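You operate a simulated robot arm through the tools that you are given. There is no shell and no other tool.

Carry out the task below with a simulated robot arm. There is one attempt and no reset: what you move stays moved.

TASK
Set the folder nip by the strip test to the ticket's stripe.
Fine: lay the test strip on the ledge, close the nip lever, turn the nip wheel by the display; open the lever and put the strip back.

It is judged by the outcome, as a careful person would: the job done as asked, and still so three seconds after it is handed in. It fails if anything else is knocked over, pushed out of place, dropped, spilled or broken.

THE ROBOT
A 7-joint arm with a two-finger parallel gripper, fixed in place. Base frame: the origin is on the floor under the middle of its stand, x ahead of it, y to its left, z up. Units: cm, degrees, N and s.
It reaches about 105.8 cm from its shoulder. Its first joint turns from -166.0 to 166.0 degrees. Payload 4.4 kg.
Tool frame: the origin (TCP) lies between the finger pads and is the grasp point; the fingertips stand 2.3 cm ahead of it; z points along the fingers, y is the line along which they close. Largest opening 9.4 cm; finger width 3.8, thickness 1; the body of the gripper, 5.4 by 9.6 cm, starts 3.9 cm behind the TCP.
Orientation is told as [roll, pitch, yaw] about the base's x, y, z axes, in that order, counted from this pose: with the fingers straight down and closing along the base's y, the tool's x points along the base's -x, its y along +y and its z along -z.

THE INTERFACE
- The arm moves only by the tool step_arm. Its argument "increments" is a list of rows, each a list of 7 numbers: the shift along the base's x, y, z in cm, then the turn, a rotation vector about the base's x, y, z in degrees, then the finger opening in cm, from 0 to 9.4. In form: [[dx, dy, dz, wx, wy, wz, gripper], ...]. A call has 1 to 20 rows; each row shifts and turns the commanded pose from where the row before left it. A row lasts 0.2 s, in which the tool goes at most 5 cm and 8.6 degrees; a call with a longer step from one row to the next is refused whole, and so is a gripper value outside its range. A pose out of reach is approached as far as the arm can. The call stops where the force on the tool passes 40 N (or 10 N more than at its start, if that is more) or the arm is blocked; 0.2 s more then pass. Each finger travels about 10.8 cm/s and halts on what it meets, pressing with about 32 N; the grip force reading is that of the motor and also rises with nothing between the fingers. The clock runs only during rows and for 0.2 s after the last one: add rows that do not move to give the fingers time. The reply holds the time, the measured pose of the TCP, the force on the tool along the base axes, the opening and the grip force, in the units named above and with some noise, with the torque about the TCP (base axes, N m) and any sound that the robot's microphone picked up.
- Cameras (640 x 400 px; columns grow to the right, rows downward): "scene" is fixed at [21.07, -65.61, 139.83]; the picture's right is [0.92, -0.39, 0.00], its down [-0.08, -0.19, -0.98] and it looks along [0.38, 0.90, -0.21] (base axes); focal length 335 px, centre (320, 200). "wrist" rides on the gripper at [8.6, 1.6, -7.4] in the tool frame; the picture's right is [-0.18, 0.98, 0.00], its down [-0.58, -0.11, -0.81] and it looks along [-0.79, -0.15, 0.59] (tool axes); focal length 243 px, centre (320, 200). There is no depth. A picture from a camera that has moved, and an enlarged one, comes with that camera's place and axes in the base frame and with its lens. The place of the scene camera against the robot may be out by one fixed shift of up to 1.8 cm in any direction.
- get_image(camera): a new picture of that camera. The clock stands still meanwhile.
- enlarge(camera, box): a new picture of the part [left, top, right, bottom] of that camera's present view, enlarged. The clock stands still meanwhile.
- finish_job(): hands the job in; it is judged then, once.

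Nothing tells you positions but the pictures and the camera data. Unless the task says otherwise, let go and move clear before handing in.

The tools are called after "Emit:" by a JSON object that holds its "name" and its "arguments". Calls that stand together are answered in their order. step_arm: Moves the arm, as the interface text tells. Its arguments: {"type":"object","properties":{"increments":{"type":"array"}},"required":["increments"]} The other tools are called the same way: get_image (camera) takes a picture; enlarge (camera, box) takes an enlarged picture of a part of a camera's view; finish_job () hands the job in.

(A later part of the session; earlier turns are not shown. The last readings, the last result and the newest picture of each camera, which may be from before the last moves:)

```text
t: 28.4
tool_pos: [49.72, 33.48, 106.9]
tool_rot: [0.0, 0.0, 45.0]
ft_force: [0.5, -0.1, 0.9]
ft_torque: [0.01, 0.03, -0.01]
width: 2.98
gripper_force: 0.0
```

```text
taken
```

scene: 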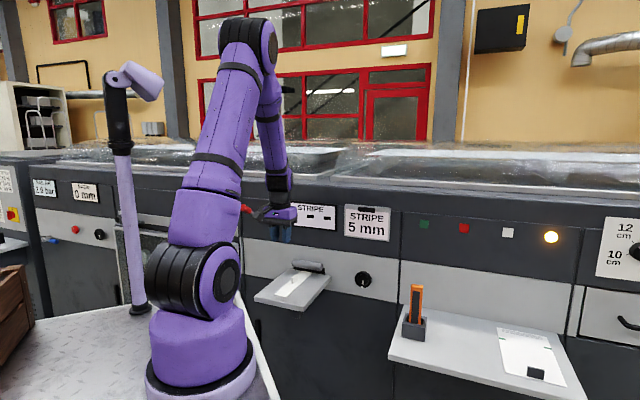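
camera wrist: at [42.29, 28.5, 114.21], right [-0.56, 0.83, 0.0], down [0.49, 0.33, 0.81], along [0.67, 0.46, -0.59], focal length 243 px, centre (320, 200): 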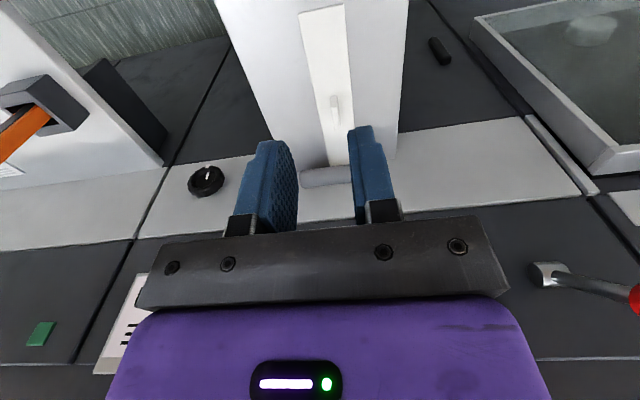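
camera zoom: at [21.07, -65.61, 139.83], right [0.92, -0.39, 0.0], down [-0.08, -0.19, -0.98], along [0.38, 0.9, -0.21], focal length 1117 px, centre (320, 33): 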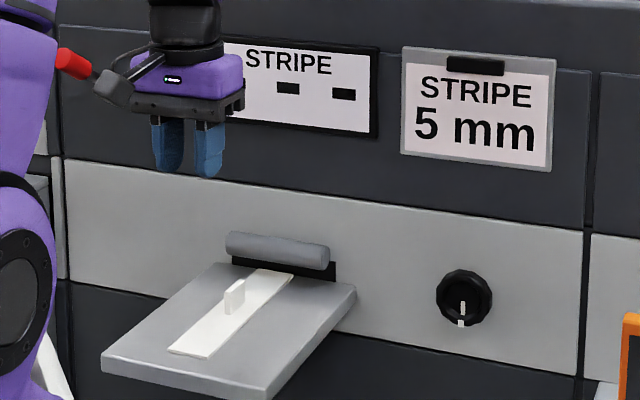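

The call was refused because one row was too long, and nothing moved. I'll repeat with shorter rows toward the lever viewpoint.

Emit:
{"name": "step_arm", "arguments": {"increments": [[0, 0, 4, 0, 0, 0, 2.0], [-2, 1, 3.5, 0, 0, 0, 1.0], [-2.5, 1.7, 3, 0, 0, 0, 0.2], [-2.5, 1.7, 2.5, 0, 0, 0, 0], [-2.5, 1.7, 1, 0, 0, 0, 0], [-2.5, 1.7, 0, 0, 0, 0, 0], [-2.5, 2.0, 0, 0, 0, 0, 0], [-2.5, 2.0, 0, 0, 0, 0, 0], [0, 0, 0, 0, 0, 0, 0]]}}

Emit:
{"name": "get_image", "arguments": {"camera": "wrist"}}

Emit:
{"name": "get_image", "arguments": {"camera": "scene"}}

```text
t: 30.4
tool_pos: [32.46, 45.5, 120.64]
tool_rot: [0.0, 0.0, 44.9]
ft_force: [-0.3, 0.3, -0.2]
ft_torque: [-0.05, 0.01, -0.02]
width: 0.01
gripper_force: 31.8
```

```text
taken
camera wrist: at [24.91, 40.51, 128.13], right [-0.56, 0.83, 0.0], down [0.49, 0.33, 0.81], along [0.67, 0.46, -0.59], focal length 243 px, centre (320, 200)
```

wrist: 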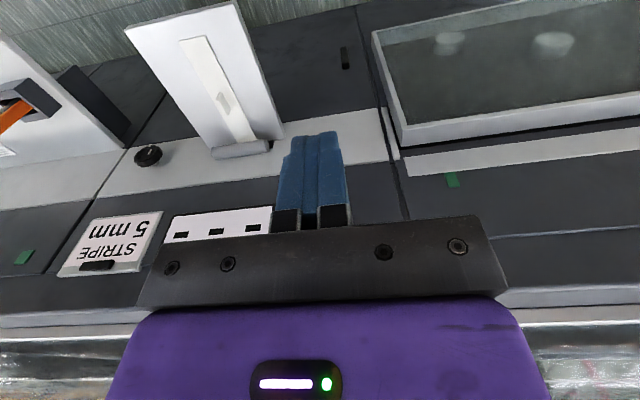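

```text
taken
```

scene: 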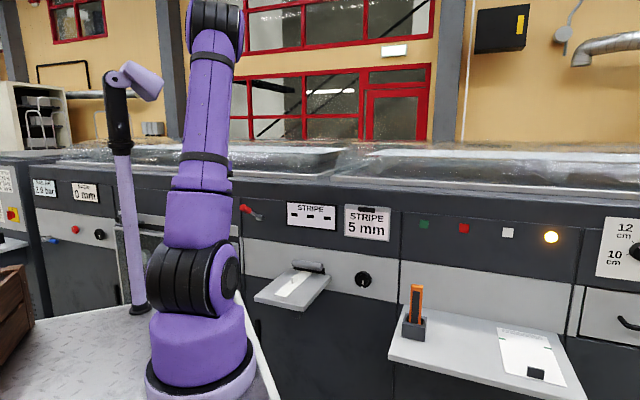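

The lever is hidden behind the gripper in this view. I'll go higher and a bit to the right to look down on it.

Emit:
{"name": "step_arm", "arguments": {"increments": [[1.4, -2, 3.4, 0, 0, 0, 0], [1.4, -2, 3.4, 0, 0, 0, 0], [1.4, -2, 3.4, 0, 0, 0, 0], [1.4, -2, 3.4, 0, 0, 0, 0], [1.4, -2, 3.4, 0, 0, 0, 0], [0, 0, 0, 0, 0, 0, 0]]}}

Emit:
{"name": "get_image", "arguments": {"camera": "wrist"}}

Emit:
{"name": "enlarge", "arguments": {"camera": "scene", "box": [210, 180, 330, 255]}}

```text
t: 31.8
tool_pos: [39.36, 35.49, 137.74]
tool_rot: [0.0, 0.1, 45.0]
ft_force: [-0.1, -0.2, -0.8]
ft_torque: [-0.01, -0.01, -0.04]
width: 0.01
gripper_force: 32.1
```

```text
taken
camera wrist: at [31.92, 30.59, 145.06], right [-0.57, 0.82, 0.0], down [0.49, 0.33, 0.81], along [0.67, 0.46, -0.59], focal length 243 px, centre (320, 200)
```

wrist: 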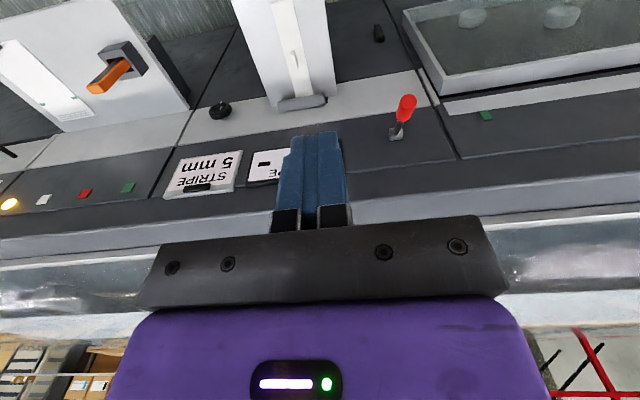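

```text
5.33 times, centred on (270, 218) of scene
camera zoom: at [21.07, -65.61, 139.83], right [0.92, -0.39, 0.0], down [-0.08, -0.19, -0.98], along [0.38, 0.9, -0.21], focal length 1787 px, centre (587, 107)
```

zoom: 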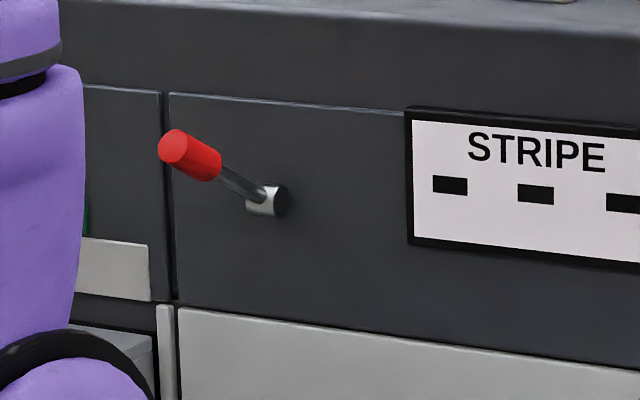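

Now the lever is clearly visible from above. I'll enlarge it.

Emit:
{"name": "enlarge", "arguments": {"camera": "wrist", "box": [350, 70, 470, 170]}}

Emit:
{"name": "enlarge", "arguments": {"camera": "wrist", "box": [180, 0, 360, 130]}}

```text
4.00 times, centred on (410, 120) of wrist
camera zoom: at [31.92, 30.59, 145.06], right [-0.57, 0.82, 0.0], down [0.49, 0.33, 0.81], along [0.67, 0.46, -0.59], focal length 970 px, centre (-40, 520)
```

zoom: 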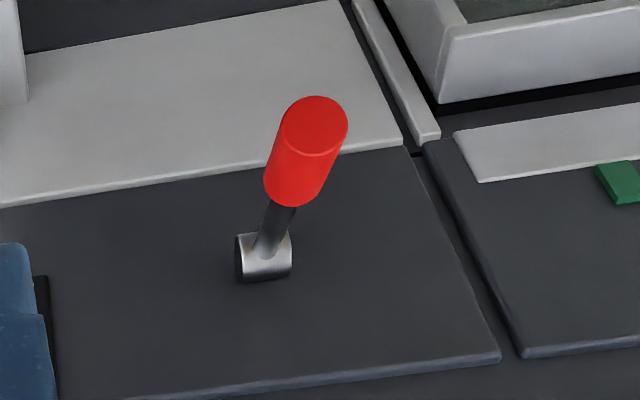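

```text
3.08 times, centred on (270, 65) of wrist
camera zoom: at [31.92, 30.59, 145.06], right [-0.57, 0.82, 0.0], down [0.49, 0.33, 0.81], along [0.67, 0.46, -0.59], focal length 746 px, centre (474, 615)
```

zoom: 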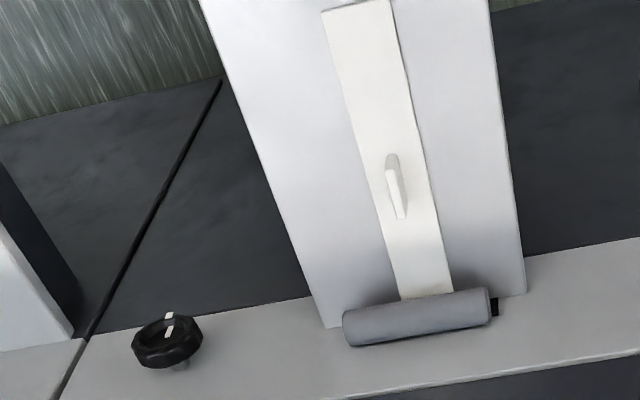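

The lever's hub is near (49.0,60.6,106.2). Its red grip runs from about (45.5,57.2,108.5) to the tip at (41.1,52.7,112.6), raised about 30°. I'll position closed fingertips above the grip and then press down.

Emit:
{"name": "step_arm", "arguments": {"increments": [[0.73, 3.8, -1.5, 0, 0, 0, 0], [0.73, 3.8, -1.5, 0, 0, 0, 0], [0.73, 3.8, -1.5, 0, 0, 0, 0], [0.73, 3.8, -1.5, 0, 0, 0, 0], [0.73, 3.8, -1.5, 0, 0, 0, 0], [0, 0, -3, 0, 0, 0, 0], [0, 0, -3, 0, 0, 0, 0], [0, 0, -2.5, 0, 0, 0, 0], [0, 0, 0, 0, 0, 0, 0]]}}

Emit:
{"name": "get_image", "arguments": {"camera": "wrist"}}

Emit:
{"name": "enlarge", "arguments": {"camera": "scene", "box": [200, 150, 340, 250]}}

```text
t: 33.8
tool_pos: [43.11, 54.35, 121.73]
tool_rot: [-0.1, 0.1, 45.1]
ft_force: [0.0, -0.2, -0.7]
ft_torque: [-0.02, 0.0, 0.0]
width: 0.0
gripper_force: 31.8
```

```text
taken
camera wrist: at [35.72, 49.35, 129.19], right [-0.56, 0.83, 0.0], down [0.49, 0.33, 0.81], along [0.67, 0.46, -0.59], focal length 243 px, centre (320, 200)
```

wrist: 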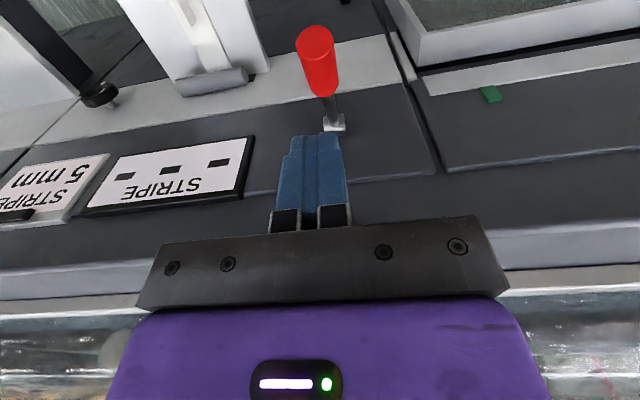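

```text
4.00 times, centred on (270, 200) of scene
camera zoom: at [21.07, -65.61, 139.83], right [0.92, -0.39, 0.0], down [-0.08, -0.19, -0.98], along [0.38, 0.9, -0.21], focal length 1340 px, centre (520, 200)
```

zoom: 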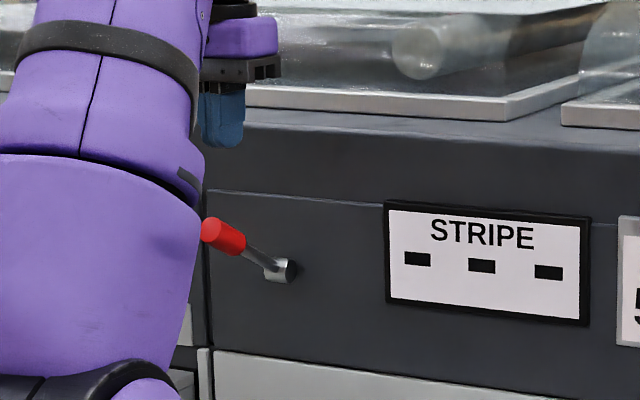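

The fingertips are directly above the red grip. I'll lower to just above it, then press down in steps.

Emit:
{"name": "step_arm", "arguments": {"increments": [[-0.2, 0.2, -2.5, 0, 0, 0, 0], [0, 0, -2, 0, 0, 0, 0], [0, 0, -0.8, 0, 0, 0, 0], [0, 0, -0.6, 0, 0, 0, 0], [0, 0, -0.6, 0, 0, 0, 0], [0, 0, -0.6, 0, 0, 0, 0], [0, 0, 0, 0, 0, 0, 0]]}}

Emit:
{"name": "get_image", "arguments": {"camera": "wrist"}}

```text
t: 35.4
tool_pos: [42.95, 54.51, 114.73]
tool_rot: [-0.1, 0.0, 45.0]
ft_force: [0.0, 0.4, -0.6]
ft_torque: [0.01, -0.01, -0.02]
width: 0.0
gripper_force: 31.6
```

```text
taken
camera wrist: at [35.57, 49.52, 122.09], right [-0.56, 0.83, 0.0], down [0.49, 0.33, 0.81], along [0.67, 0.46, -0.59], focal length 243 px, centre (320, 200)
```

wrist: 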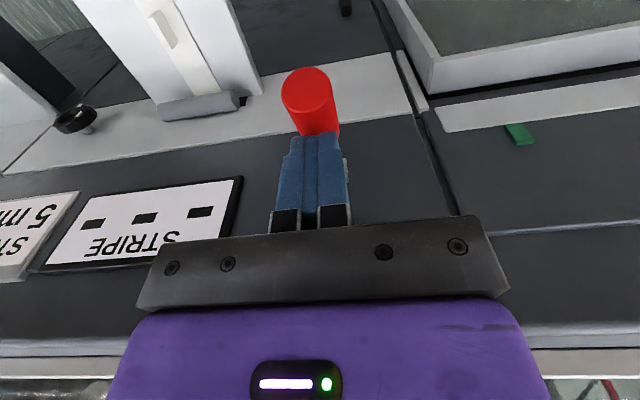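

The tip is about at the grip, with no notable force yet. I'll keep pressing down in small steps.

Emit:
{"name": "step_arm", "arguments": {"increments": [[0, 0, -0.5, 0, 0, 0, 0], [0, 0, -0.5, 0, 0, 0, 0], [0, 0, -0.5, 0, 0, 0, 0], [0, 0, -0.5, 0, 0, 0, 0], [0, 0, 0, 0, 0, 0, 0]]}}

Emit:
{"name": "get_image", "arguments": {"camera": "wrist"}}

```text
t: 36.6
tool_pos: [43.0, 54.57, 112.75]
tool_rot: [0.0, -0.1, 45.1]
ft_force: [-0.4, -0.6, 0.2]
ft_torque: [0.03, -0.01, 0.01]
width: 0.0
gripper_force: 32.0
```

```text
taken
camera wrist: at [35.58, 49.52, 120.12], right [-0.56, 0.83, 0.0], down [0.49, 0.33, 0.81], along [0.67, 0.46, -0.59], focal length 243 px, centre (320, 200)
```

wrist: 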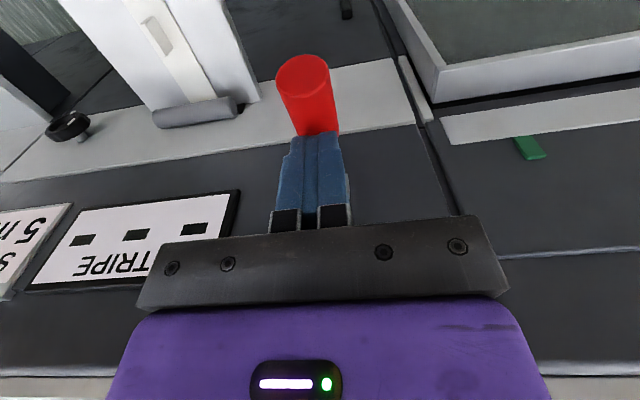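

The lever is moving down easily under the fingers. I'll continue until it reaches its stop.

Emit:
{"name": "step_arm", "arguments": {"increments": [[0, 0, -0.6, 0, 0, 0, 0], [0, 0, -0.6, 0, 0, 0, 0], [0, 0, -0.6, 0, 0, 0, 0], [0, 0, -0.6, 0, 0, 0, 0], [0, 0, -0.6, 0, 0, 0, 0], [0, 0, -0.6, 0, 0, 0, 0], [0, 0, 0, 0, 0, 0, 0]]}}

Emit:
{"name": "get_image", "arguments": {"camera": "wrist"}}

Emit:
{"name": "enlarge", "arguments": {"camera": "scene", "box": [200, 170, 400, 300]}}

```text
t: 38.2
tool_pos: [42.94, 54.6, 109.03]
tool_rot: [-0.1, -0.1, 45.0]
ft_force: [-1.1, 0.6, -0.5]
ft_torque: [0.01, 0.01, 0.03]
width: 0.03
gripper_force: 32.2
```

```text
taken
camera wrist: at [35.49, 49.55, 116.49], right [-0.56, 0.83, 0.0], down [0.49, 0.33, 0.81], along [0.67, 0.46, -0.59], focal length 243 px, centre (320, 200)
```

wrist: 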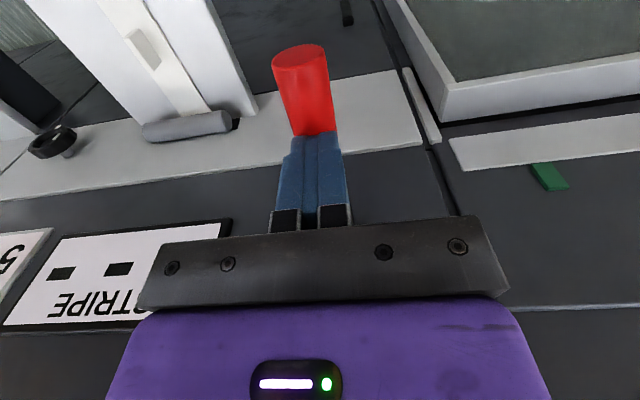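

```text
3.08 times, centred on (300, 235) of scene
camera zoom: at [21.07, -65.61, 139.83], right [0.92, -0.39, 0.0], down [-0.08, -0.19, -0.98], along [0.38, 0.9, -0.21], focal length 1031 px, centre (382, 92)
```

zoom: 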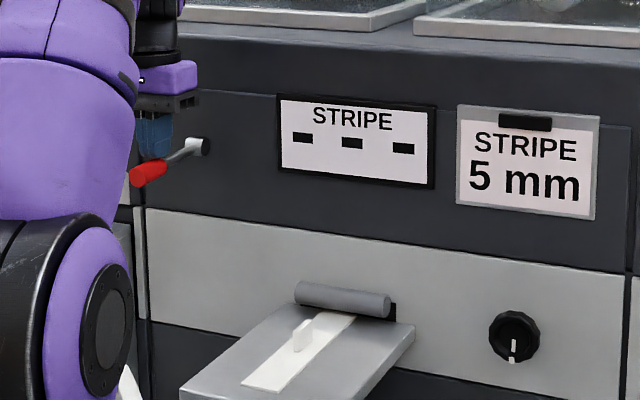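

The lever is now about horizontal and the display still shows dashes. I'll keep pressing down.

Emit:
{"name": "step_arm", "arguments": {"increments": [[0, 0, -0.6, 0, 0, 0, 0], [0, 0, -0.6, 0, 0, 0, 0], [0, 0, -0.6, 0, 0, 0, 0], [0, 0, -0.6, 0, 0, 0, 0], [0, 0, -0.6, 0, 0, 0, 0], [0, 0, 0, 0, 0, 0, 0]]}}

Emit:
{"name": "get_image", "arguments": {"camera": "wrist"}}

Emit:
{"name": "enlarge", "arguments": {"camera": "scene", "box": [200, 170, 400, 300]}}

```text
t: 39.6
tool_pos: [42.98, 54.5, 106.1]
tool_rot: [-0.1, 0.1, 45.0]
ft_force: [0.7, 0.3, 0.1]
ft_torque: [0.02, 0.0, 0.03]
width: 0.0
gripper_force: 31.9
```

```text
taken
camera wrist: at [35.51, 49.6, 113.41], right [-0.56, 0.83, 0.0], down [0.49, 0.33, 0.81], along [0.67, 0.45, -0.59], focal length 243 px, centre (320, 200)
```

wrist: 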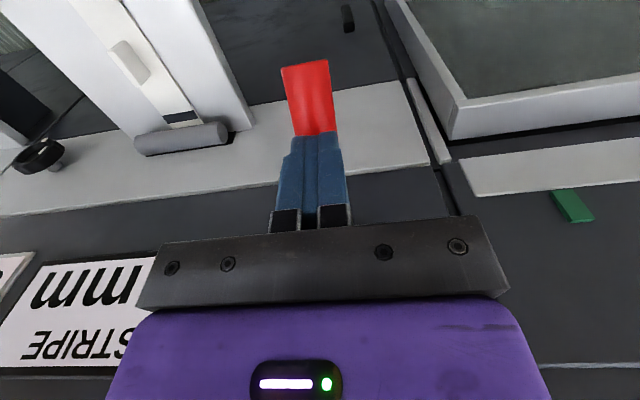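

```text
3.08 times, centred on (300, 235) of scene
camera zoom: at [21.07, -65.61, 139.83], right [0.92, -0.39, 0.0], down [-0.08, -0.19, -0.98], along [0.38, 0.9, -0.21], focal length 1031 px, centre (382, 92)
```

zoom: 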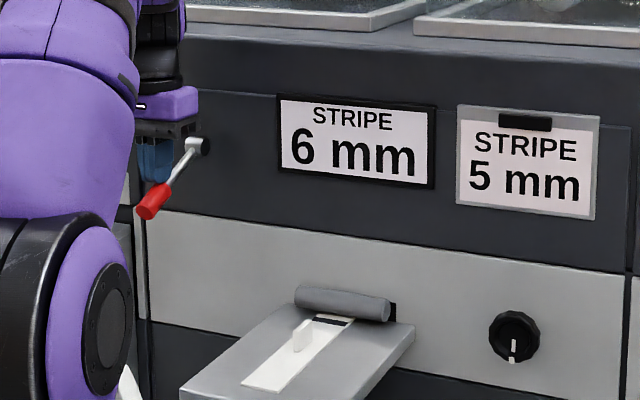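

The display now reads 6 mm and a stripe shows on the strip. I'll press a little further to be sure the lever is at its closed stop.

Emit:
{"name": "step_arm", "arguments": {"increments": [[0, 0, -0.4, 0, 0, 0, 0], [0, 0, -0.4, 0, 0, 0, 0], [0, 0, -0.4, 0, 0, 0, 0], [0, 0, 0, 0, 0, 0, 0]]}}

Emit:
{"name": "enlarge", "arguments": {"camera": "scene", "box": [200, 170, 400, 300]}}

```text
t: 40.6
tool_pos: [43.02, 54.65, 105.02]
tool_rot: [0.1, -0.2, 44.9]
ft_force: [1.1, -0.4, 25.6]
ft_torque: [0.12, -0.29, 0.04]
width: 0.0
gripper_force: 32.1
```

```text
3.08 times, centred on (300, 235) of scene
camera zoom: at [21.07, -65.61, 139.83], right [0.92, -0.39, 0.0], down [-0.08, -0.19, -0.98], along [0.38, 0.9, -0.21], focal length 1031 px, centre (382, 92)
```

zoom: 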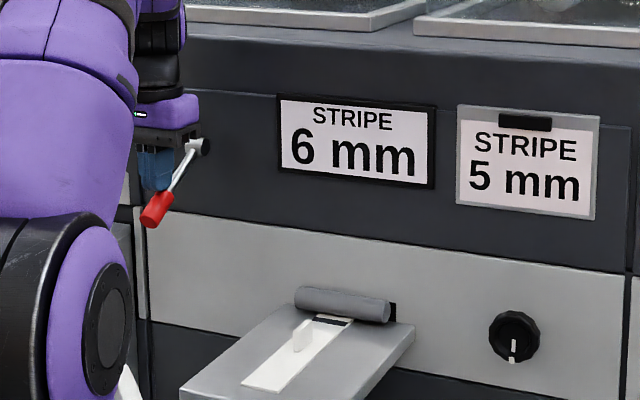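

The lever is fully closed (stop felt at about 25 N) and the display reads 6 mm against the ticket's 5 mm. I'll lift off and travel along the panel to the nip wheel.

Emit:
{"name": "step_arm", "arguments": {"increments": [[0, 0, 0.6, 0, 0, 0, 0], [0, 0, 2, 0, 0, 0, 0], [0, 0, 4, 0, 0, 0, 0], [0, 0, 4, 0, 0, 0, 0], [0, 0, 4, 0, 0, 0, 0], [-1, -1, 4, 0, 0, 0, 0], [1, -3.5, 0, 0, 0, 0, 0], [1, -3.5, 0, 0, 0, 0, 0], [2.8, -2.8, 0, 0, 0, 0, 0], [2.8, -2.8, -1, 0, 0, 0, 0], [2.8, -2.8, -1, 0, 0, 0, 0], [2.8, -2.8, -1, 0, 0, 0, 0], [2.8, -2.8, -1, 0, 0, 0, 0], [2.8, -2.8, -1, 0, 0, 0, 0], [2.8, -2.8, -1, 0, 0, 0, 0], [2.8, -2.8, -1, 0, 0, 0, 0], [0, 0, 0, 0, 0, 0, 0]]}}

Emit:
{"name": "get_image", "arguments": {"camera": "wrist"}}

Emit:
{"name": "get_image", "arguments": {"camera": "scene"}}

```text
t: 44.2
tool_pos: [66.25, 23.99, 116.3]
tool_rot: [0.0, 0.0, 45.0]
ft_force: [-0.4, 0.0, -0.8]
ft_torque: [-0.02, -0.01, -0.02]
width: 0.02
gripper_force: 31.7
```

```text
taken
camera wrist: at [58.82, 19.07, 123.71], right [-0.56, 0.83, 0.0], down [0.49, 0.33, 0.81], along [0.67, 0.46, -0.59], focal length 243 px, centre (320, 200)
```

wrist: 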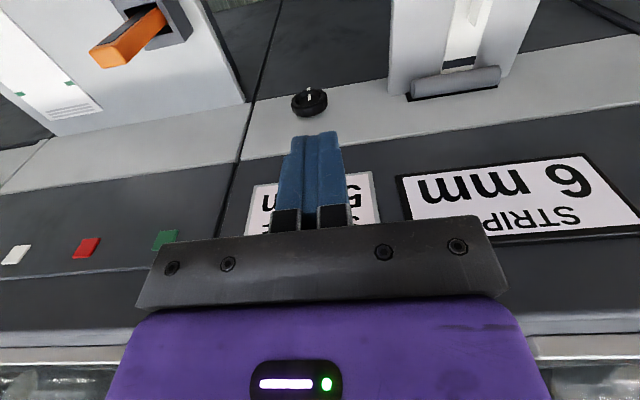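

```text
taken
```

scene: 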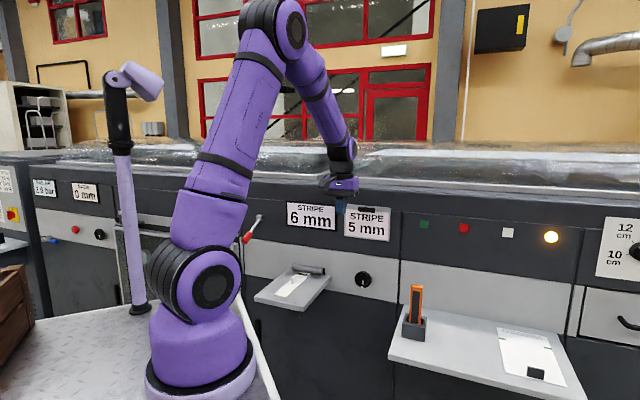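

The lever stays closed and the display holds 6 mm. I'll enlarge the wheel from this viewpoint.

Emit:
{"name": "enlarge", "arguments": {"camera": "wrist", "box": [260, 60, 360, 140]}}

Emit:
{"name": "enlarge", "arguments": {"camera": "scene", "box": [335, 255, 395, 300]}}

```text
5.00 times, centred on (310, 100) of wrist
camera zoom: at [58.82, 19.07, 123.71], right [-0.56, 0.83, 0.0], down [0.49, 0.33, 0.81], along [0.67, 0.46, -0.59], focal length 1213 px, centre (370, 700)
```

zoom: 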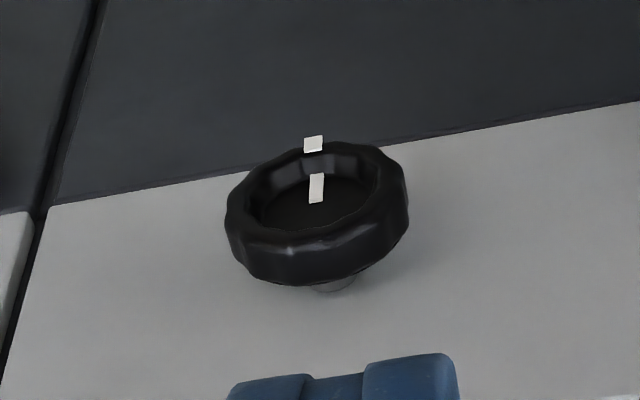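

```text
8.89 times, centred on (365, 278) of scene
camera zoom: at [21.07, -65.61, 139.83], right [0.92, -0.39, 0.0], down [-0.08, -0.19, -0.98], along [0.38, 0.9, -0.21], focal length 2978 px, centre (-80, -489)
```

zoom: 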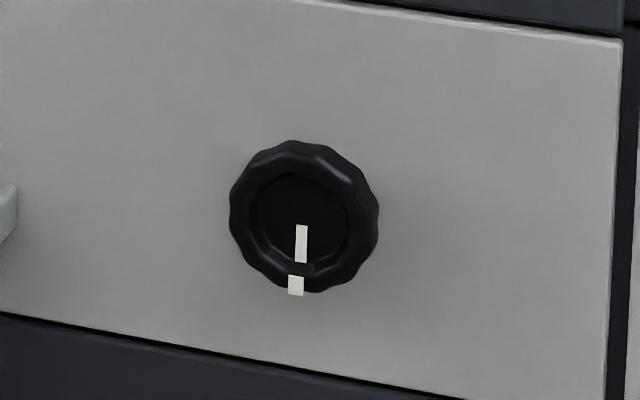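

The wheel is about 5.9 cm across with its pointer straight down; its front face is near (77.6,30.1,88). I'll take one closer look to pin its centre down before turning the tool horizontal.

Emit:
{"name": "step_arm", "arguments": {"increments": [[0.7, 0.8, -3.3, 0, 0, 0, 0], [0.7, 0.8, -3.3, 0, 0, 0, 0], [0.7, 0.8, -3.3, 0, 0, 0, 0], [0.65, 0.76, -3.3, 0, 0, 0, 0], [0, 0, 0, 0, 0, 0, 0]]}}

Emit:
{"name": "enlarge", "arguments": {"camera": "wrist", "box": [160, 20, 360, 160]}}

```text
t: 45.4
tool_pos: [69.13, 27.34, 103.24]
tool_rot: [0.0, 0.1, 45.1]
ft_force: [-0.5, -0.3, 0.7]
ft_torque: [0.03, 0.02, 0.02]
width: 0.0
gripper_force: 31.7
```

```text
2.86 times, centred on (260, 90) of wrist
camera zoom: at [61.59, 22.35, 110.6], right [-0.57, 0.82, 0.0], down [0.49, 0.33, 0.81], along [0.67, 0.46, -0.59], focal length 693 px, centre (491, 514)
```

zoom: 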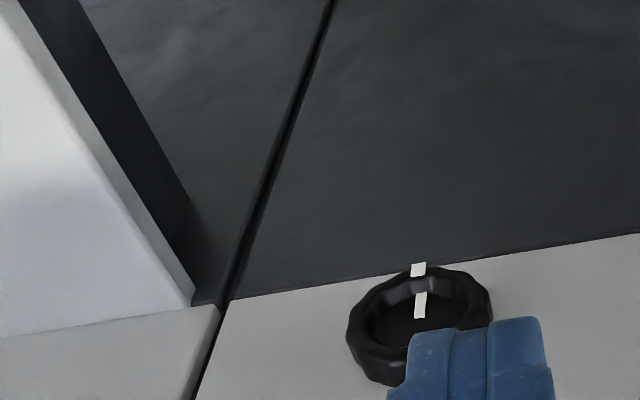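

The wheel centre is at about t=33.6 along the panel and z≈88.4, with its front face about 3 cm out from the panel. I'll open the fingers and start tilting the tool toward horizontal, checking halfway.

Emit:
{"name": "step_arm", "arguments": {"increments": [[0.45, -0.5, 0, 5.657, -5.657, 0, 2], [0.45, -0.5, 0, 5.657, -5.657, 0, 4], [0.45, -0.5, 0, 5.657, -5.657, 0, 6], [0.45, -0.5, 0, 5.657, -5.657, 0, 8], [0.45, -0.5, 0, 5.657, -5.657, 0, 9], [0.45, -0.5, 0, 5.657, -5.657, 0, 9], [0, 0, 0, 0, 0, 0, 9]]}}

Emit:
{"name": "get_image", "arguments": {"camera": "scene"}}

Emit:
{"name": "get_image", "arguments": {"camera": "wrist"}}

```text
t: 47.0
tool_pos: [71.9, 24.34, 103.29]
tool_rot: [0.0, -48.0, 44.9]
ft_force: [-0.3, -0.2, 0.0]
ft_torque: [0.0, -0.01, -0.01]
width: 9.01
gripper_force: 0.0
```

```text
taken
```

scene: 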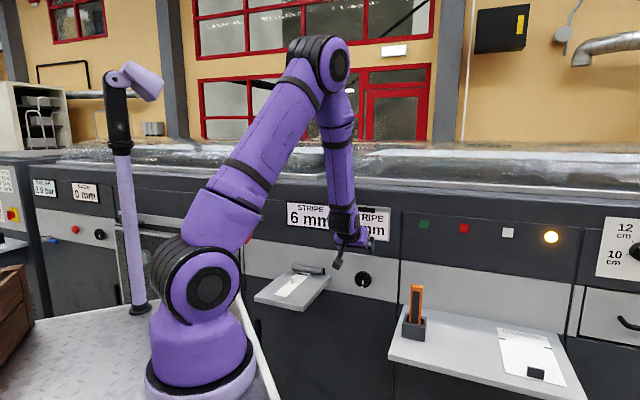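

```text
taken
camera wrist: at [62.59, 17.49, 101.82], right [-0.61, 0.78, 0.14], down [-0.07, -0.23, 0.97], along [0.79, 0.58, 0.2], focal length 243 px, centre (320, 200)
```

wrist: 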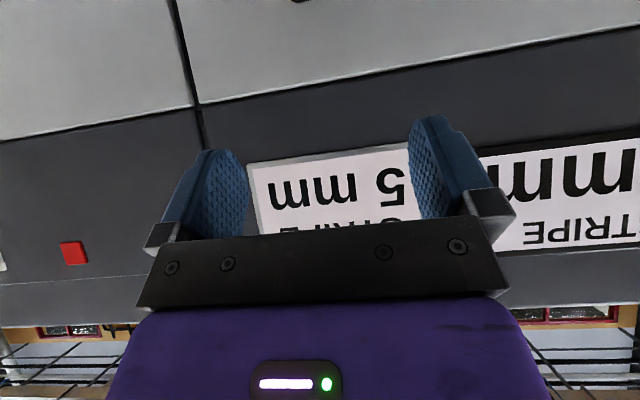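

Tilting works well. I'll finish the tilt to horizontal while lowering in front of the wheel.

Emit:
{"name": "step_arm", "arguments": {"increments": [[0, 0, -1.5, 5.657, -5.657, 0, 9], [0, 0, -1.5, 5.657, -5.657, 0, 9], [0, 0, -1.5, 5.657, -5.657, 0, 9], [0, 0, -1.5, 5.657, -5.657, 0, 9], [0, 0, -1.5, 5.657, -5.657, 0, 9], [0, 0, -1.5, 1.414, -1.414, 0, 9], [0, 0, 0, 0, 0, 0, 9]]}}

Emit:
{"name": "get_image", "arguments": {"camera": "scene"}}

Emit:
{"name": "get_image", "arguments": {"camera": "wrist"}}

```text
t: 48.6
tool_pos: [71.81, 24.25, 94.4]
tool_rot: [-179.5, -89.9, -135.5]
ft_force: [-0.7, 0.0, -0.1]
ft_torque: [0.01, 0.02, 0.01]
width: 9.0
gripper_force: 0.0
```

```text
taken
```

scene: 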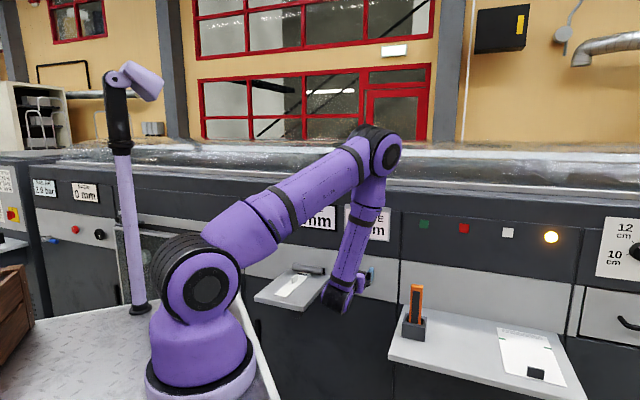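

```text
taken
camera wrist: at [65.21, 20.16, 85.65], right [-0.7, 0.69, 0.18], down [-0.49, -0.65, 0.58], along [0.52, 0.31, 0.79], focal length 243 px, centre (320, 200)
```

wrist: 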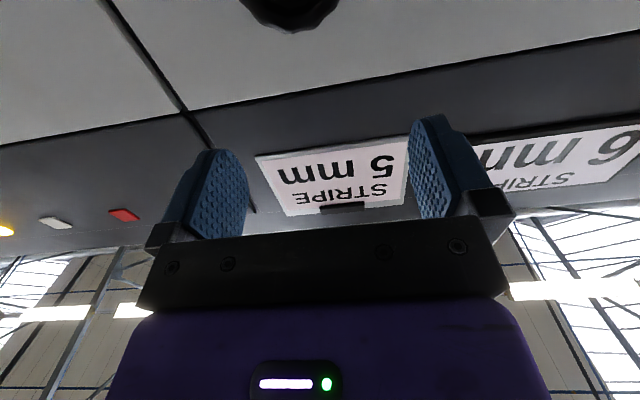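

The tool is horizontal facing the panel and the wrist camera can read the display from below. I'll lower to wheel height and look again.

Emit:
{"name": "step_arm", "arguments": {"increments": [[0, 0, -2, 0, 0, 0, 9], [0, 0, -2, 0, 0, 0, 9], [0, 0, -2, 0, 0, 0, 9], [0, 0, 0, 0, 0, 0, 9]]}}

Emit:
{"name": "get_image", "arguments": {"camera": "wrist"}}

Emit:
{"name": "enlarge", "arguments": {"camera": "scene", "box": [270, 180, 430, 310]}}

```text
t: 49.6
tool_pos: [71.79, 24.43, 88.3]
tool_rot: [-175.3, -90.1, -139.7]
ft_force: [-0.3, 0.4, 0.6]
ft_torque: [0.01, -0.02, 0.02]
width: 8.98
gripper_force: 0.0
```

```text
taken
camera wrist: at [65.19, 20.29, 79.51], right [-0.69, 0.7, 0.18], down [-0.49, -0.65, 0.58], along [0.52, 0.31, 0.79], focal length 243 px, centre (320, 200)
```

wrist: 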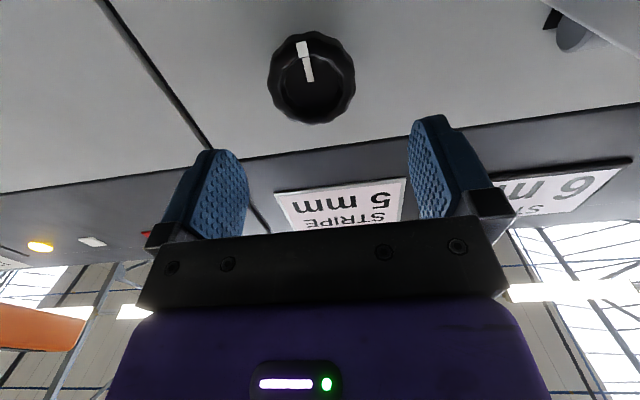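

```text
3.08 times, centred on (350, 245) of scene
camera zoom: at [21.07, -65.61, 139.83], right [0.92, -0.39, 0.0], down [-0.08, -0.19, -0.98], along [0.38, 0.9, -0.21], focal length 1031 px, centre (228, 62)
```

zoom: 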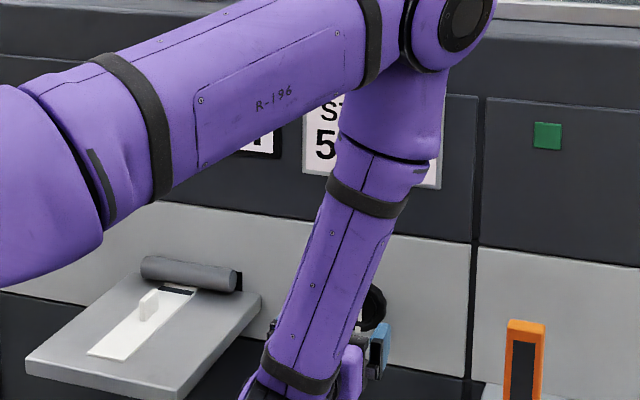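

The wheel is right ahead and the display's "6 mm" is readable from the wrist camera. I'll enlarge to measure the wheel centre precisely.

Emit:
{"name": "enlarge", "arguments": {"camera": "wrist", "box": [250, 20, 380, 140]}}

Emit:
{"name": "enlarge", "arguments": {"camera": "wrist", "box": [480, 120, 640, 230]}}

```text
3.33 times, centred on (315, 80) of wrist
camera zoom: at [65.19, 20.29, 79.51], right [-0.69, 0.7, 0.18], down [-0.49, -0.65, 0.58], along [0.52, 0.31, 0.79], focal length 809 px, centre (337, 600)
```

zoom: 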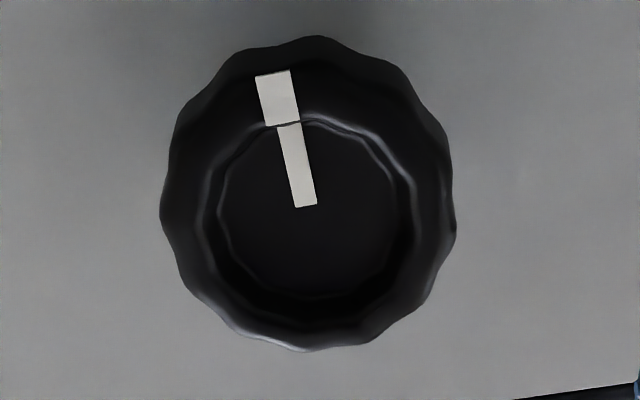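

```text
3.64 times, centred on (560, 175) of wrist
camera zoom: at [65.19, 20.29, 79.51], right [-0.69, 0.7, 0.18], down [-0.49, -0.65, 0.58], along [0.52, 0.31, 0.79], focal length 882 px, centre (-553, 291)
```

zoom: 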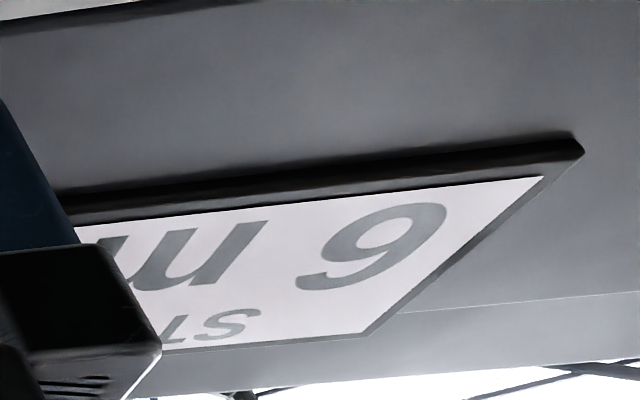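

The wheel outline is centred nearly ahead of the tool. I'll advance 3 cm and re-measure to fix its height and distance.

Emit:
{"name": "step_arm", "arguments": {"increments": [[0.7, 0.7, 0, 0, 0, 0, 9], [0.7, 0.7, 0, 0, 0, 0, 9], [0.7, 0.7, 0, 0, 0, 0, 9], [0, 0, 0, 0, 0, 0, 9]]}}

Emit:
{"name": "get_image", "arguments": {"camera": "wrist"}}

Emit:
{"name": "enlarge", "arguments": {"camera": "wrist", "box": [240, 50, 400, 180]}}

```text
t: 50.6
tool_pos: [73.84, 26.49, 88.37]
tool_rot: [178.3, -90.0, -133.3]
ft_force: [0.5, -1.0, 0.8]
ft_torque: [-0.02, 0.03, -0.01]
width: 9.0
gripper_force: 0.1
```

```text
taken
camera wrist: at [67.35, 22.37, 79.56], right [-0.7, 0.69, 0.18], down [-0.49, -0.65, 0.58], along [0.52, 0.31, 0.79], focal length 243 px, centre (320, 200)
```

wrist: 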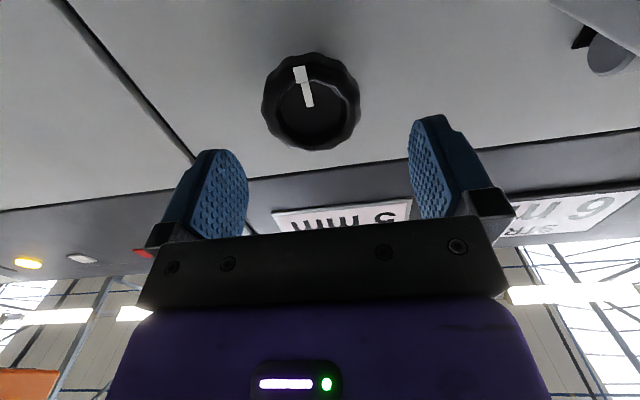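

```text
3.08 times, centred on (320, 115) of wrist
camera zoom: at [67.35, 22.37, 79.56], right [-0.7, 0.69, 0.18], down [-0.49, -0.65, 0.58], along [0.52, 0.31, 0.79], focal length 746 px, centre (320, 462)
```

zoom: 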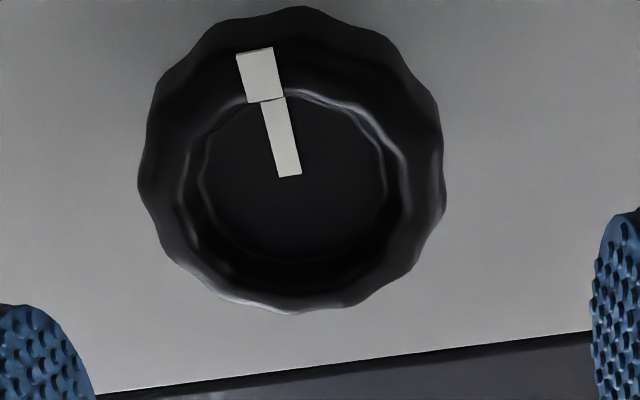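

I take the wheel centre as about t=34.0 along the panel, z≈88.1. I'll shift half a centimetre sideways and advance so the fingers straddle the wheel, then check.

Emit:
{"name": "step_arm", "arguments": {"increments": [[0.35, -0.35, -0.2, 0, 0, 0, 9], [0.6, 0.6, 0, 0, 0, 0, 9], [0.6, 0.6, 0, 0, 0, 0, 9], [0.5, 0.5, 0, 0, 0, 0, 9], [0.4, 0.4, 0, 0, 0, 0, 9], [0, 0, 0, 0, 0, 0, 9]]}}

Emit:
{"name": "get_image", "arguments": {"camera": "wrist"}}

Emit:
{"name": "enlarge", "arguments": {"camera": "wrist", "box": [200, 60, 440, 220]}}

```text
t: 52.0
tool_pos: [76.49, 28.16, 87.96]
tool_rot: [172.7, -89.9, -127.8]
ft_force: [0.0, -0.2, -0.2]
ft_torque: [-0.04, -0.01, 0.03]
width: 8.99
gripper_force: 0.1
```

```text
taken
camera wrist: at [69.79, 24.06, 79.26], right [-0.7, 0.69, 0.18], down [-0.49, -0.65, 0.58], along [0.52, 0.31, 0.79], focal length 243 px, centre (320, 200)
```

wrist: 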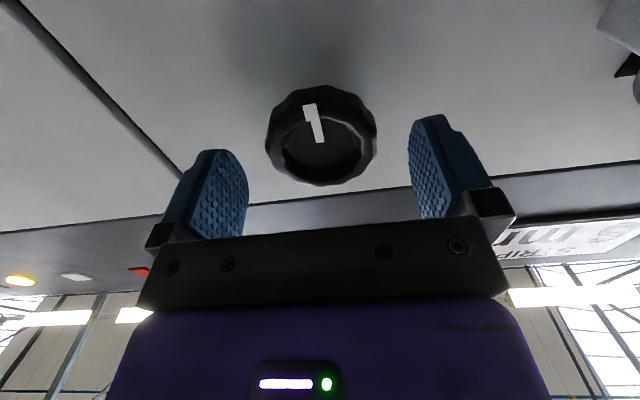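

```text
2.50 times, centred on (320, 140) of wrist
camera zoom: at [69.79, 24.06, 79.26], right [-0.7, 0.69, 0.18], down [-0.49, -0.65, 0.58], along [0.52, 0.31, 0.79], focal length 606 px, centre (320, 350)
```

zoom: 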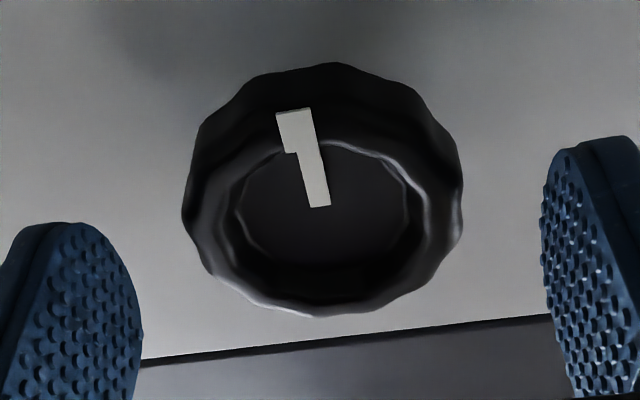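

The fingers now line up well with the wheel centre. I'll advance the last 1.4 cm gently and then close on the wheel.

Emit:
{"name": "step_arm", "arguments": {"increments": [[0.25, 0.25, 0, 0, 0, 0, 9], [0.25, 0.25, 0, 0, 0, 0, 9], [0.25, 0.25, 0, 0, 0, 0, 9], [0.2, 0.2, 0, 0, 0, 0, 9], [0, 0, 0, 0, 0, 0, 9]]}}

Emit:
{"name": "get_image", "arguments": {"camera": "wrist"}}

```text
t: 53.2
tool_pos: [77.47, 29.27, 88.11]
tool_rot: [179.7, -90.0, -134.7]
ft_force: [-0.6, -0.4, -0.5]
ft_torque: [-0.02, -0.03, 0.0]
width: 8.97
gripper_force: 0.0
```

```text
taken
camera wrist: at [70.74, 25.02, 79.36], right [-0.7, 0.69, 0.18], down [-0.49, -0.65, 0.58], along [0.52, 0.31, 0.79], focal length 243 px, centre (320, 200)
```

wrist: 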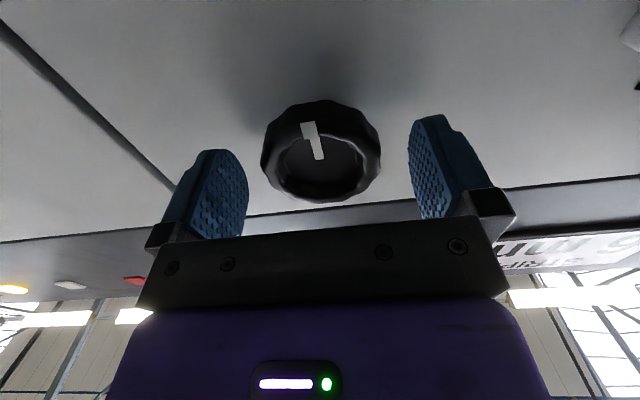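

No contact yet; the fingertips overlap the wheel rim. I'll go another 0.4 cm and close gently.

Emit:
{"name": "step_arm", "arguments": {"increments": [[0.15, 0.15, 0, 0, 0, 0, 9], [0.13, 0.13, 0, 0, 0, 0, 9], [0, 0, 0, 0, 0, 0, 8], [0, 0, 0, 0, 0, 0, 7], [0, 0, 0, 0, 0, 0, 6.3], [0, 0, 0, 0, 0, 0, 5.8], [0, 0, 0, 0, 0, 0, 5.3], [0, 0, 0, 0, 0, 0, 5.0], [0, 0, 0, 0, 0, 0, 5.0]]}}

Emit:
{"name": "get_image", "arguments": {"camera": "wrist"}}

Emit:
{"name": "get_image", "arguments": {"camera": "scene"}}

```text
t: 55.2
tool_pos: [77.47, 29.52, 88.23]
tool_rot: [164.0, -90.0, -118.9]
ft_force: [-5.2, 5.9, -1.8]
ft_torque: [0.13, -0.11, 0.06]
width: 5.85
gripper_force: 44.8
```

```text
taken
camera wrist: at [70.98, 25.34, 79.36], right [-0.7, 0.69, 0.18], down [-0.49, -0.65, 0.58], along [0.52, 0.31, 0.79], focal length 243 px, centre (320, 200)
```

wrist: 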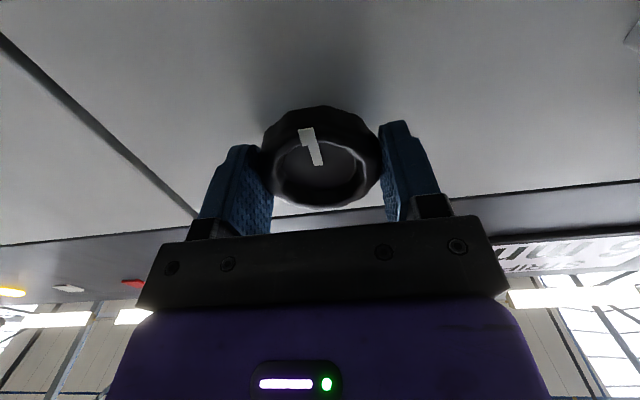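

```text
taken
```

scene: 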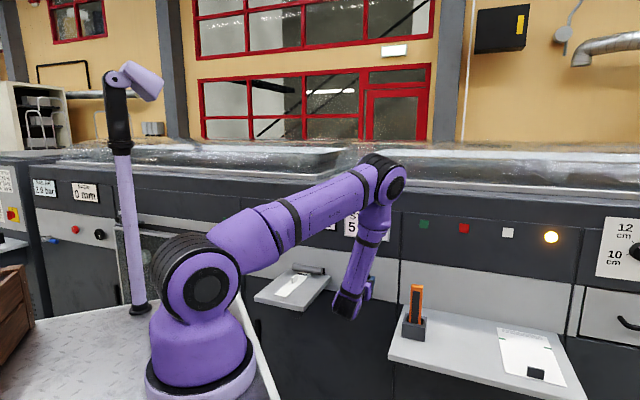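

The wheel is gripped (5.85 cm). I'll relieve the slight side load, then turn it a little counter-clockwise as a trial and see how the display responds.

Emit:
{"name": "step_arm", "arguments": {"increments": [[-0.1, 0.1, 0, 0, 0, 0, 5.0], [0, 0, 0, -3.5, -3.5, 0, 5.0], [0, 0, 0, -3.5, -3.5, 0, 5.0], [0, 0, 0, -3.5, -3.5, 0, 5.0], [0, 0, 0, 0, 0, 0, 5.0]]}}

Emit:
{"name": "get_image", "arguments": {"camera": "wrist"}}

Emit:
{"name": "enlarge", "arguments": {"camera": "scene", "box": [270, 180, 430, 310]}}

```text
t: 56.4
tool_pos: [77.54, 29.52, 88.09]
tool_rot: [-90.2, -75.0, 135.1]
ft_force: [2.9, -1.8, -1.1]
ft_torque: [0.68, -0.71, -0.16]
width: 5.89
gripper_force: 44.8
```

```text
taken
camera wrist: at [72.57, 23.75, 79.23], right [-0.7, 0.71, -0.08], down [-0.6, -0.54, 0.59], along [0.38, 0.46, 0.8], focal length 243 px, centre (320, 200)
```

wrist: 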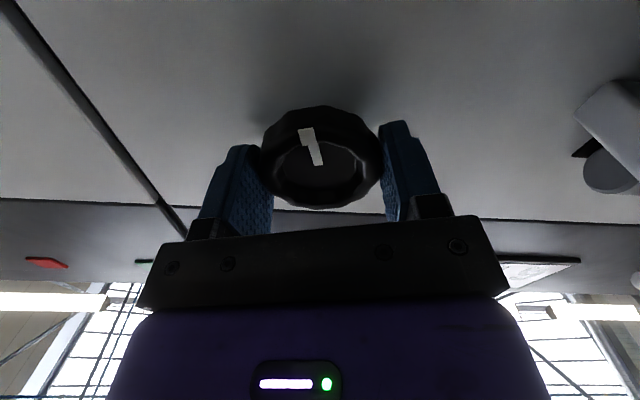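

```text
3.08 times, centred on (350, 245) of scene
camera zoom: at [21.07, -65.61, 139.83], right [0.92, -0.39, 0.0], down [-0.08, -0.19, -0.98], along [0.38, 0.9, -0.21], focal length 1031 px, centre (228, 62)
```

zoom: 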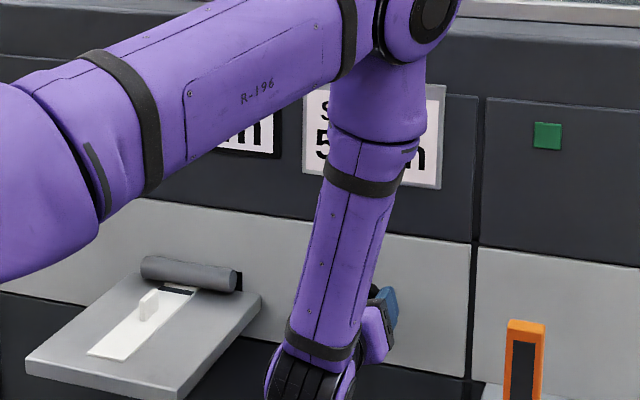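

The wheel turned about 15° with the gripper. The arm blocks the scene view of the display, so I'll see whether the wrist camera can still read it.

Emit:
{"name": "enlarge", "arguments": {"camera": "wrist", "box": [480, 240, 600, 310]}}

```text
5.33 times, centred on (540, 275) of wrist
camera zoom: at [72.57, 23.75, 79.23], right [-0.7, 0.71, -0.08], down [-0.6, -0.54, 0.59], along [0.38, 0.46, 0.8], focal length 1294 px, centre (-853, -200)
```

zoom: 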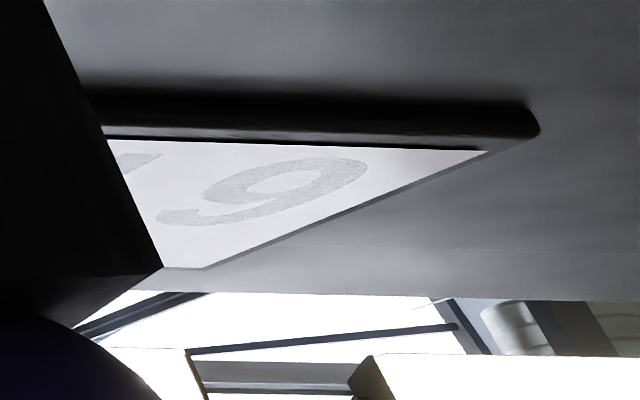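

The wrist camera can still read the display: it is upside down and shows 6. I'll turn another 10° the same way.

Emit:
{"name": "step_arm", "arguments": {"increments": [[0, 0, 0, -3.5, -3.5, 0, 5.0], [0, 0, 0, -3.5, -3.5, 0, 5.0], [0, 0, 0, 0, 0, 0, 5.0]]}}

Emit:
{"name": "get_image", "arguments": {"camera": "wrist"}}

Emit:
{"name": "enlarge", "arguments": {"camera": "wrist", "box": [470, 240, 620, 330]}}

```text
t: 57.2
tool_pos: [77.46, 29.56, 88.14]
tool_rot: [-90.0, -65.3, 135.0]
ft_force: [4.9, 1.6, -6.3]
ft_torque: [0.22, -0.23, 0.01]
width: 5.86
gripper_force: 45.3
```

```text
taken
camera wrist: at [73.62, 22.69, 79.48], right [-0.69, 0.69, -0.25], down [-0.67, -0.47, 0.57], along [0.28, 0.56, 0.78], focal length 243 px, centre (320, 200)
```

wrist: 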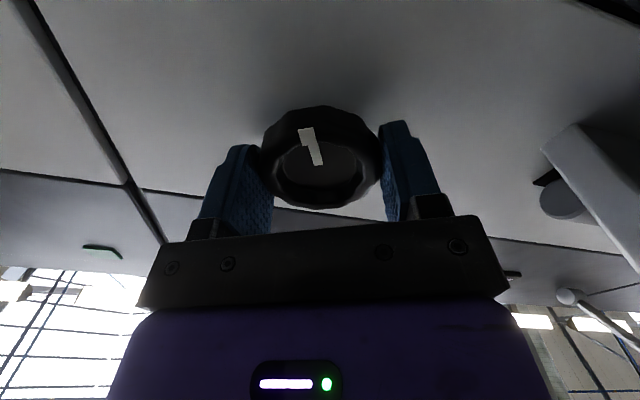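

```text
4.27 times, centred on (545, 285) of wrist
camera zoom: at [73.62, 22.69, 79.48], right [-0.69, 0.69, -0.25], down [-0.67, -0.47, 0.57], along [0.28, 0.56, 0.78], focal length 1035 px, centre (-640, -163)
```

zoom: 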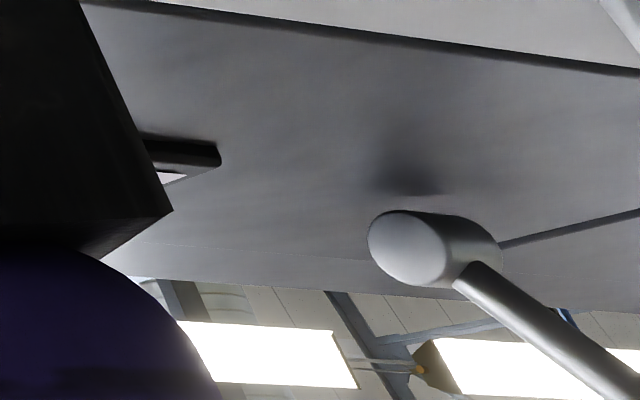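

At this angle the display is out of the wrist view. I'll open the fingers, rotate the hand back 10° without the wheel, and read the display.

Emit:
{"name": "step_arm", "arguments": {"increments": [[0, 0, 0, 0, 0, 0, 6.5], [0, 0, 0, 0, 0, 0, 7.5], [0, 0, 0, 3.5, 3.5, 0, 7.5], [0, 0, 0, 3.5, 3.5, 0, 7.5], [0, 0, 0, 0, 0, 0, 7.5]]}}

Emit:
{"name": "enlarge", "arguments": {"camera": "wrist", "box": [480, 240, 600, 310]}}

Emit:
{"name": "enlarge", "arguments": {"camera": "wrist", "box": [240, 80, 400, 220]}}

```text
t: 58.4
tool_pos: [77.54, 29.53, 87.98]
tool_rot: [-90.1, -75.2, 135.1]
ft_force: [0.1, -0.9, 0.6]
ft_torque: [-0.01, -0.02, 0.0]
width: 7.5
gripper_force: 0.0
```

```text
5.33 times, centred on (540, 275) of wrist
camera zoom: at [72.53, 23.81, 79.24], right [-0.71, 0.7, -0.07], down [-0.6, -0.54, 0.59], along [0.38, 0.46, 0.8], focal length 1294 px, centre (-853, -200)
```

zoom: 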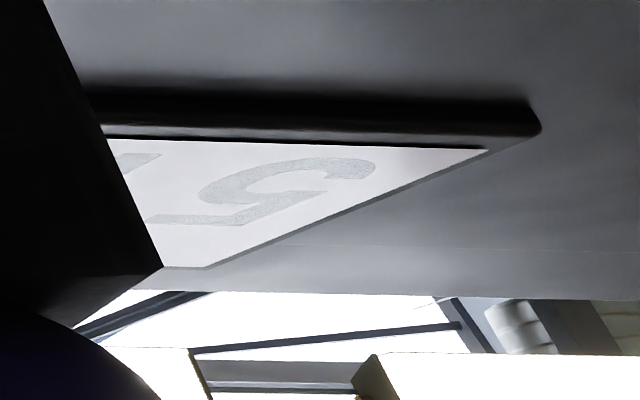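

```text
2.86 times, centred on (320, 150) of wrist
camera zoom: at [72.53, 23.81, 79.24], right [-0.71, 0.7, -0.07], down [-0.6, -0.54, 0.59], along [0.38, 0.46, 0.8], focal length 693 px, centre (320, 343)
```

zoom: 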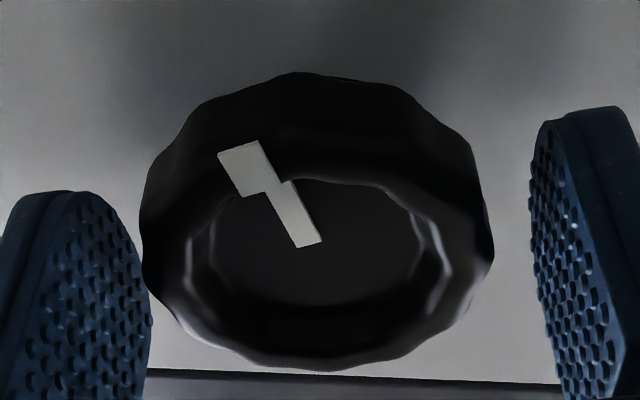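

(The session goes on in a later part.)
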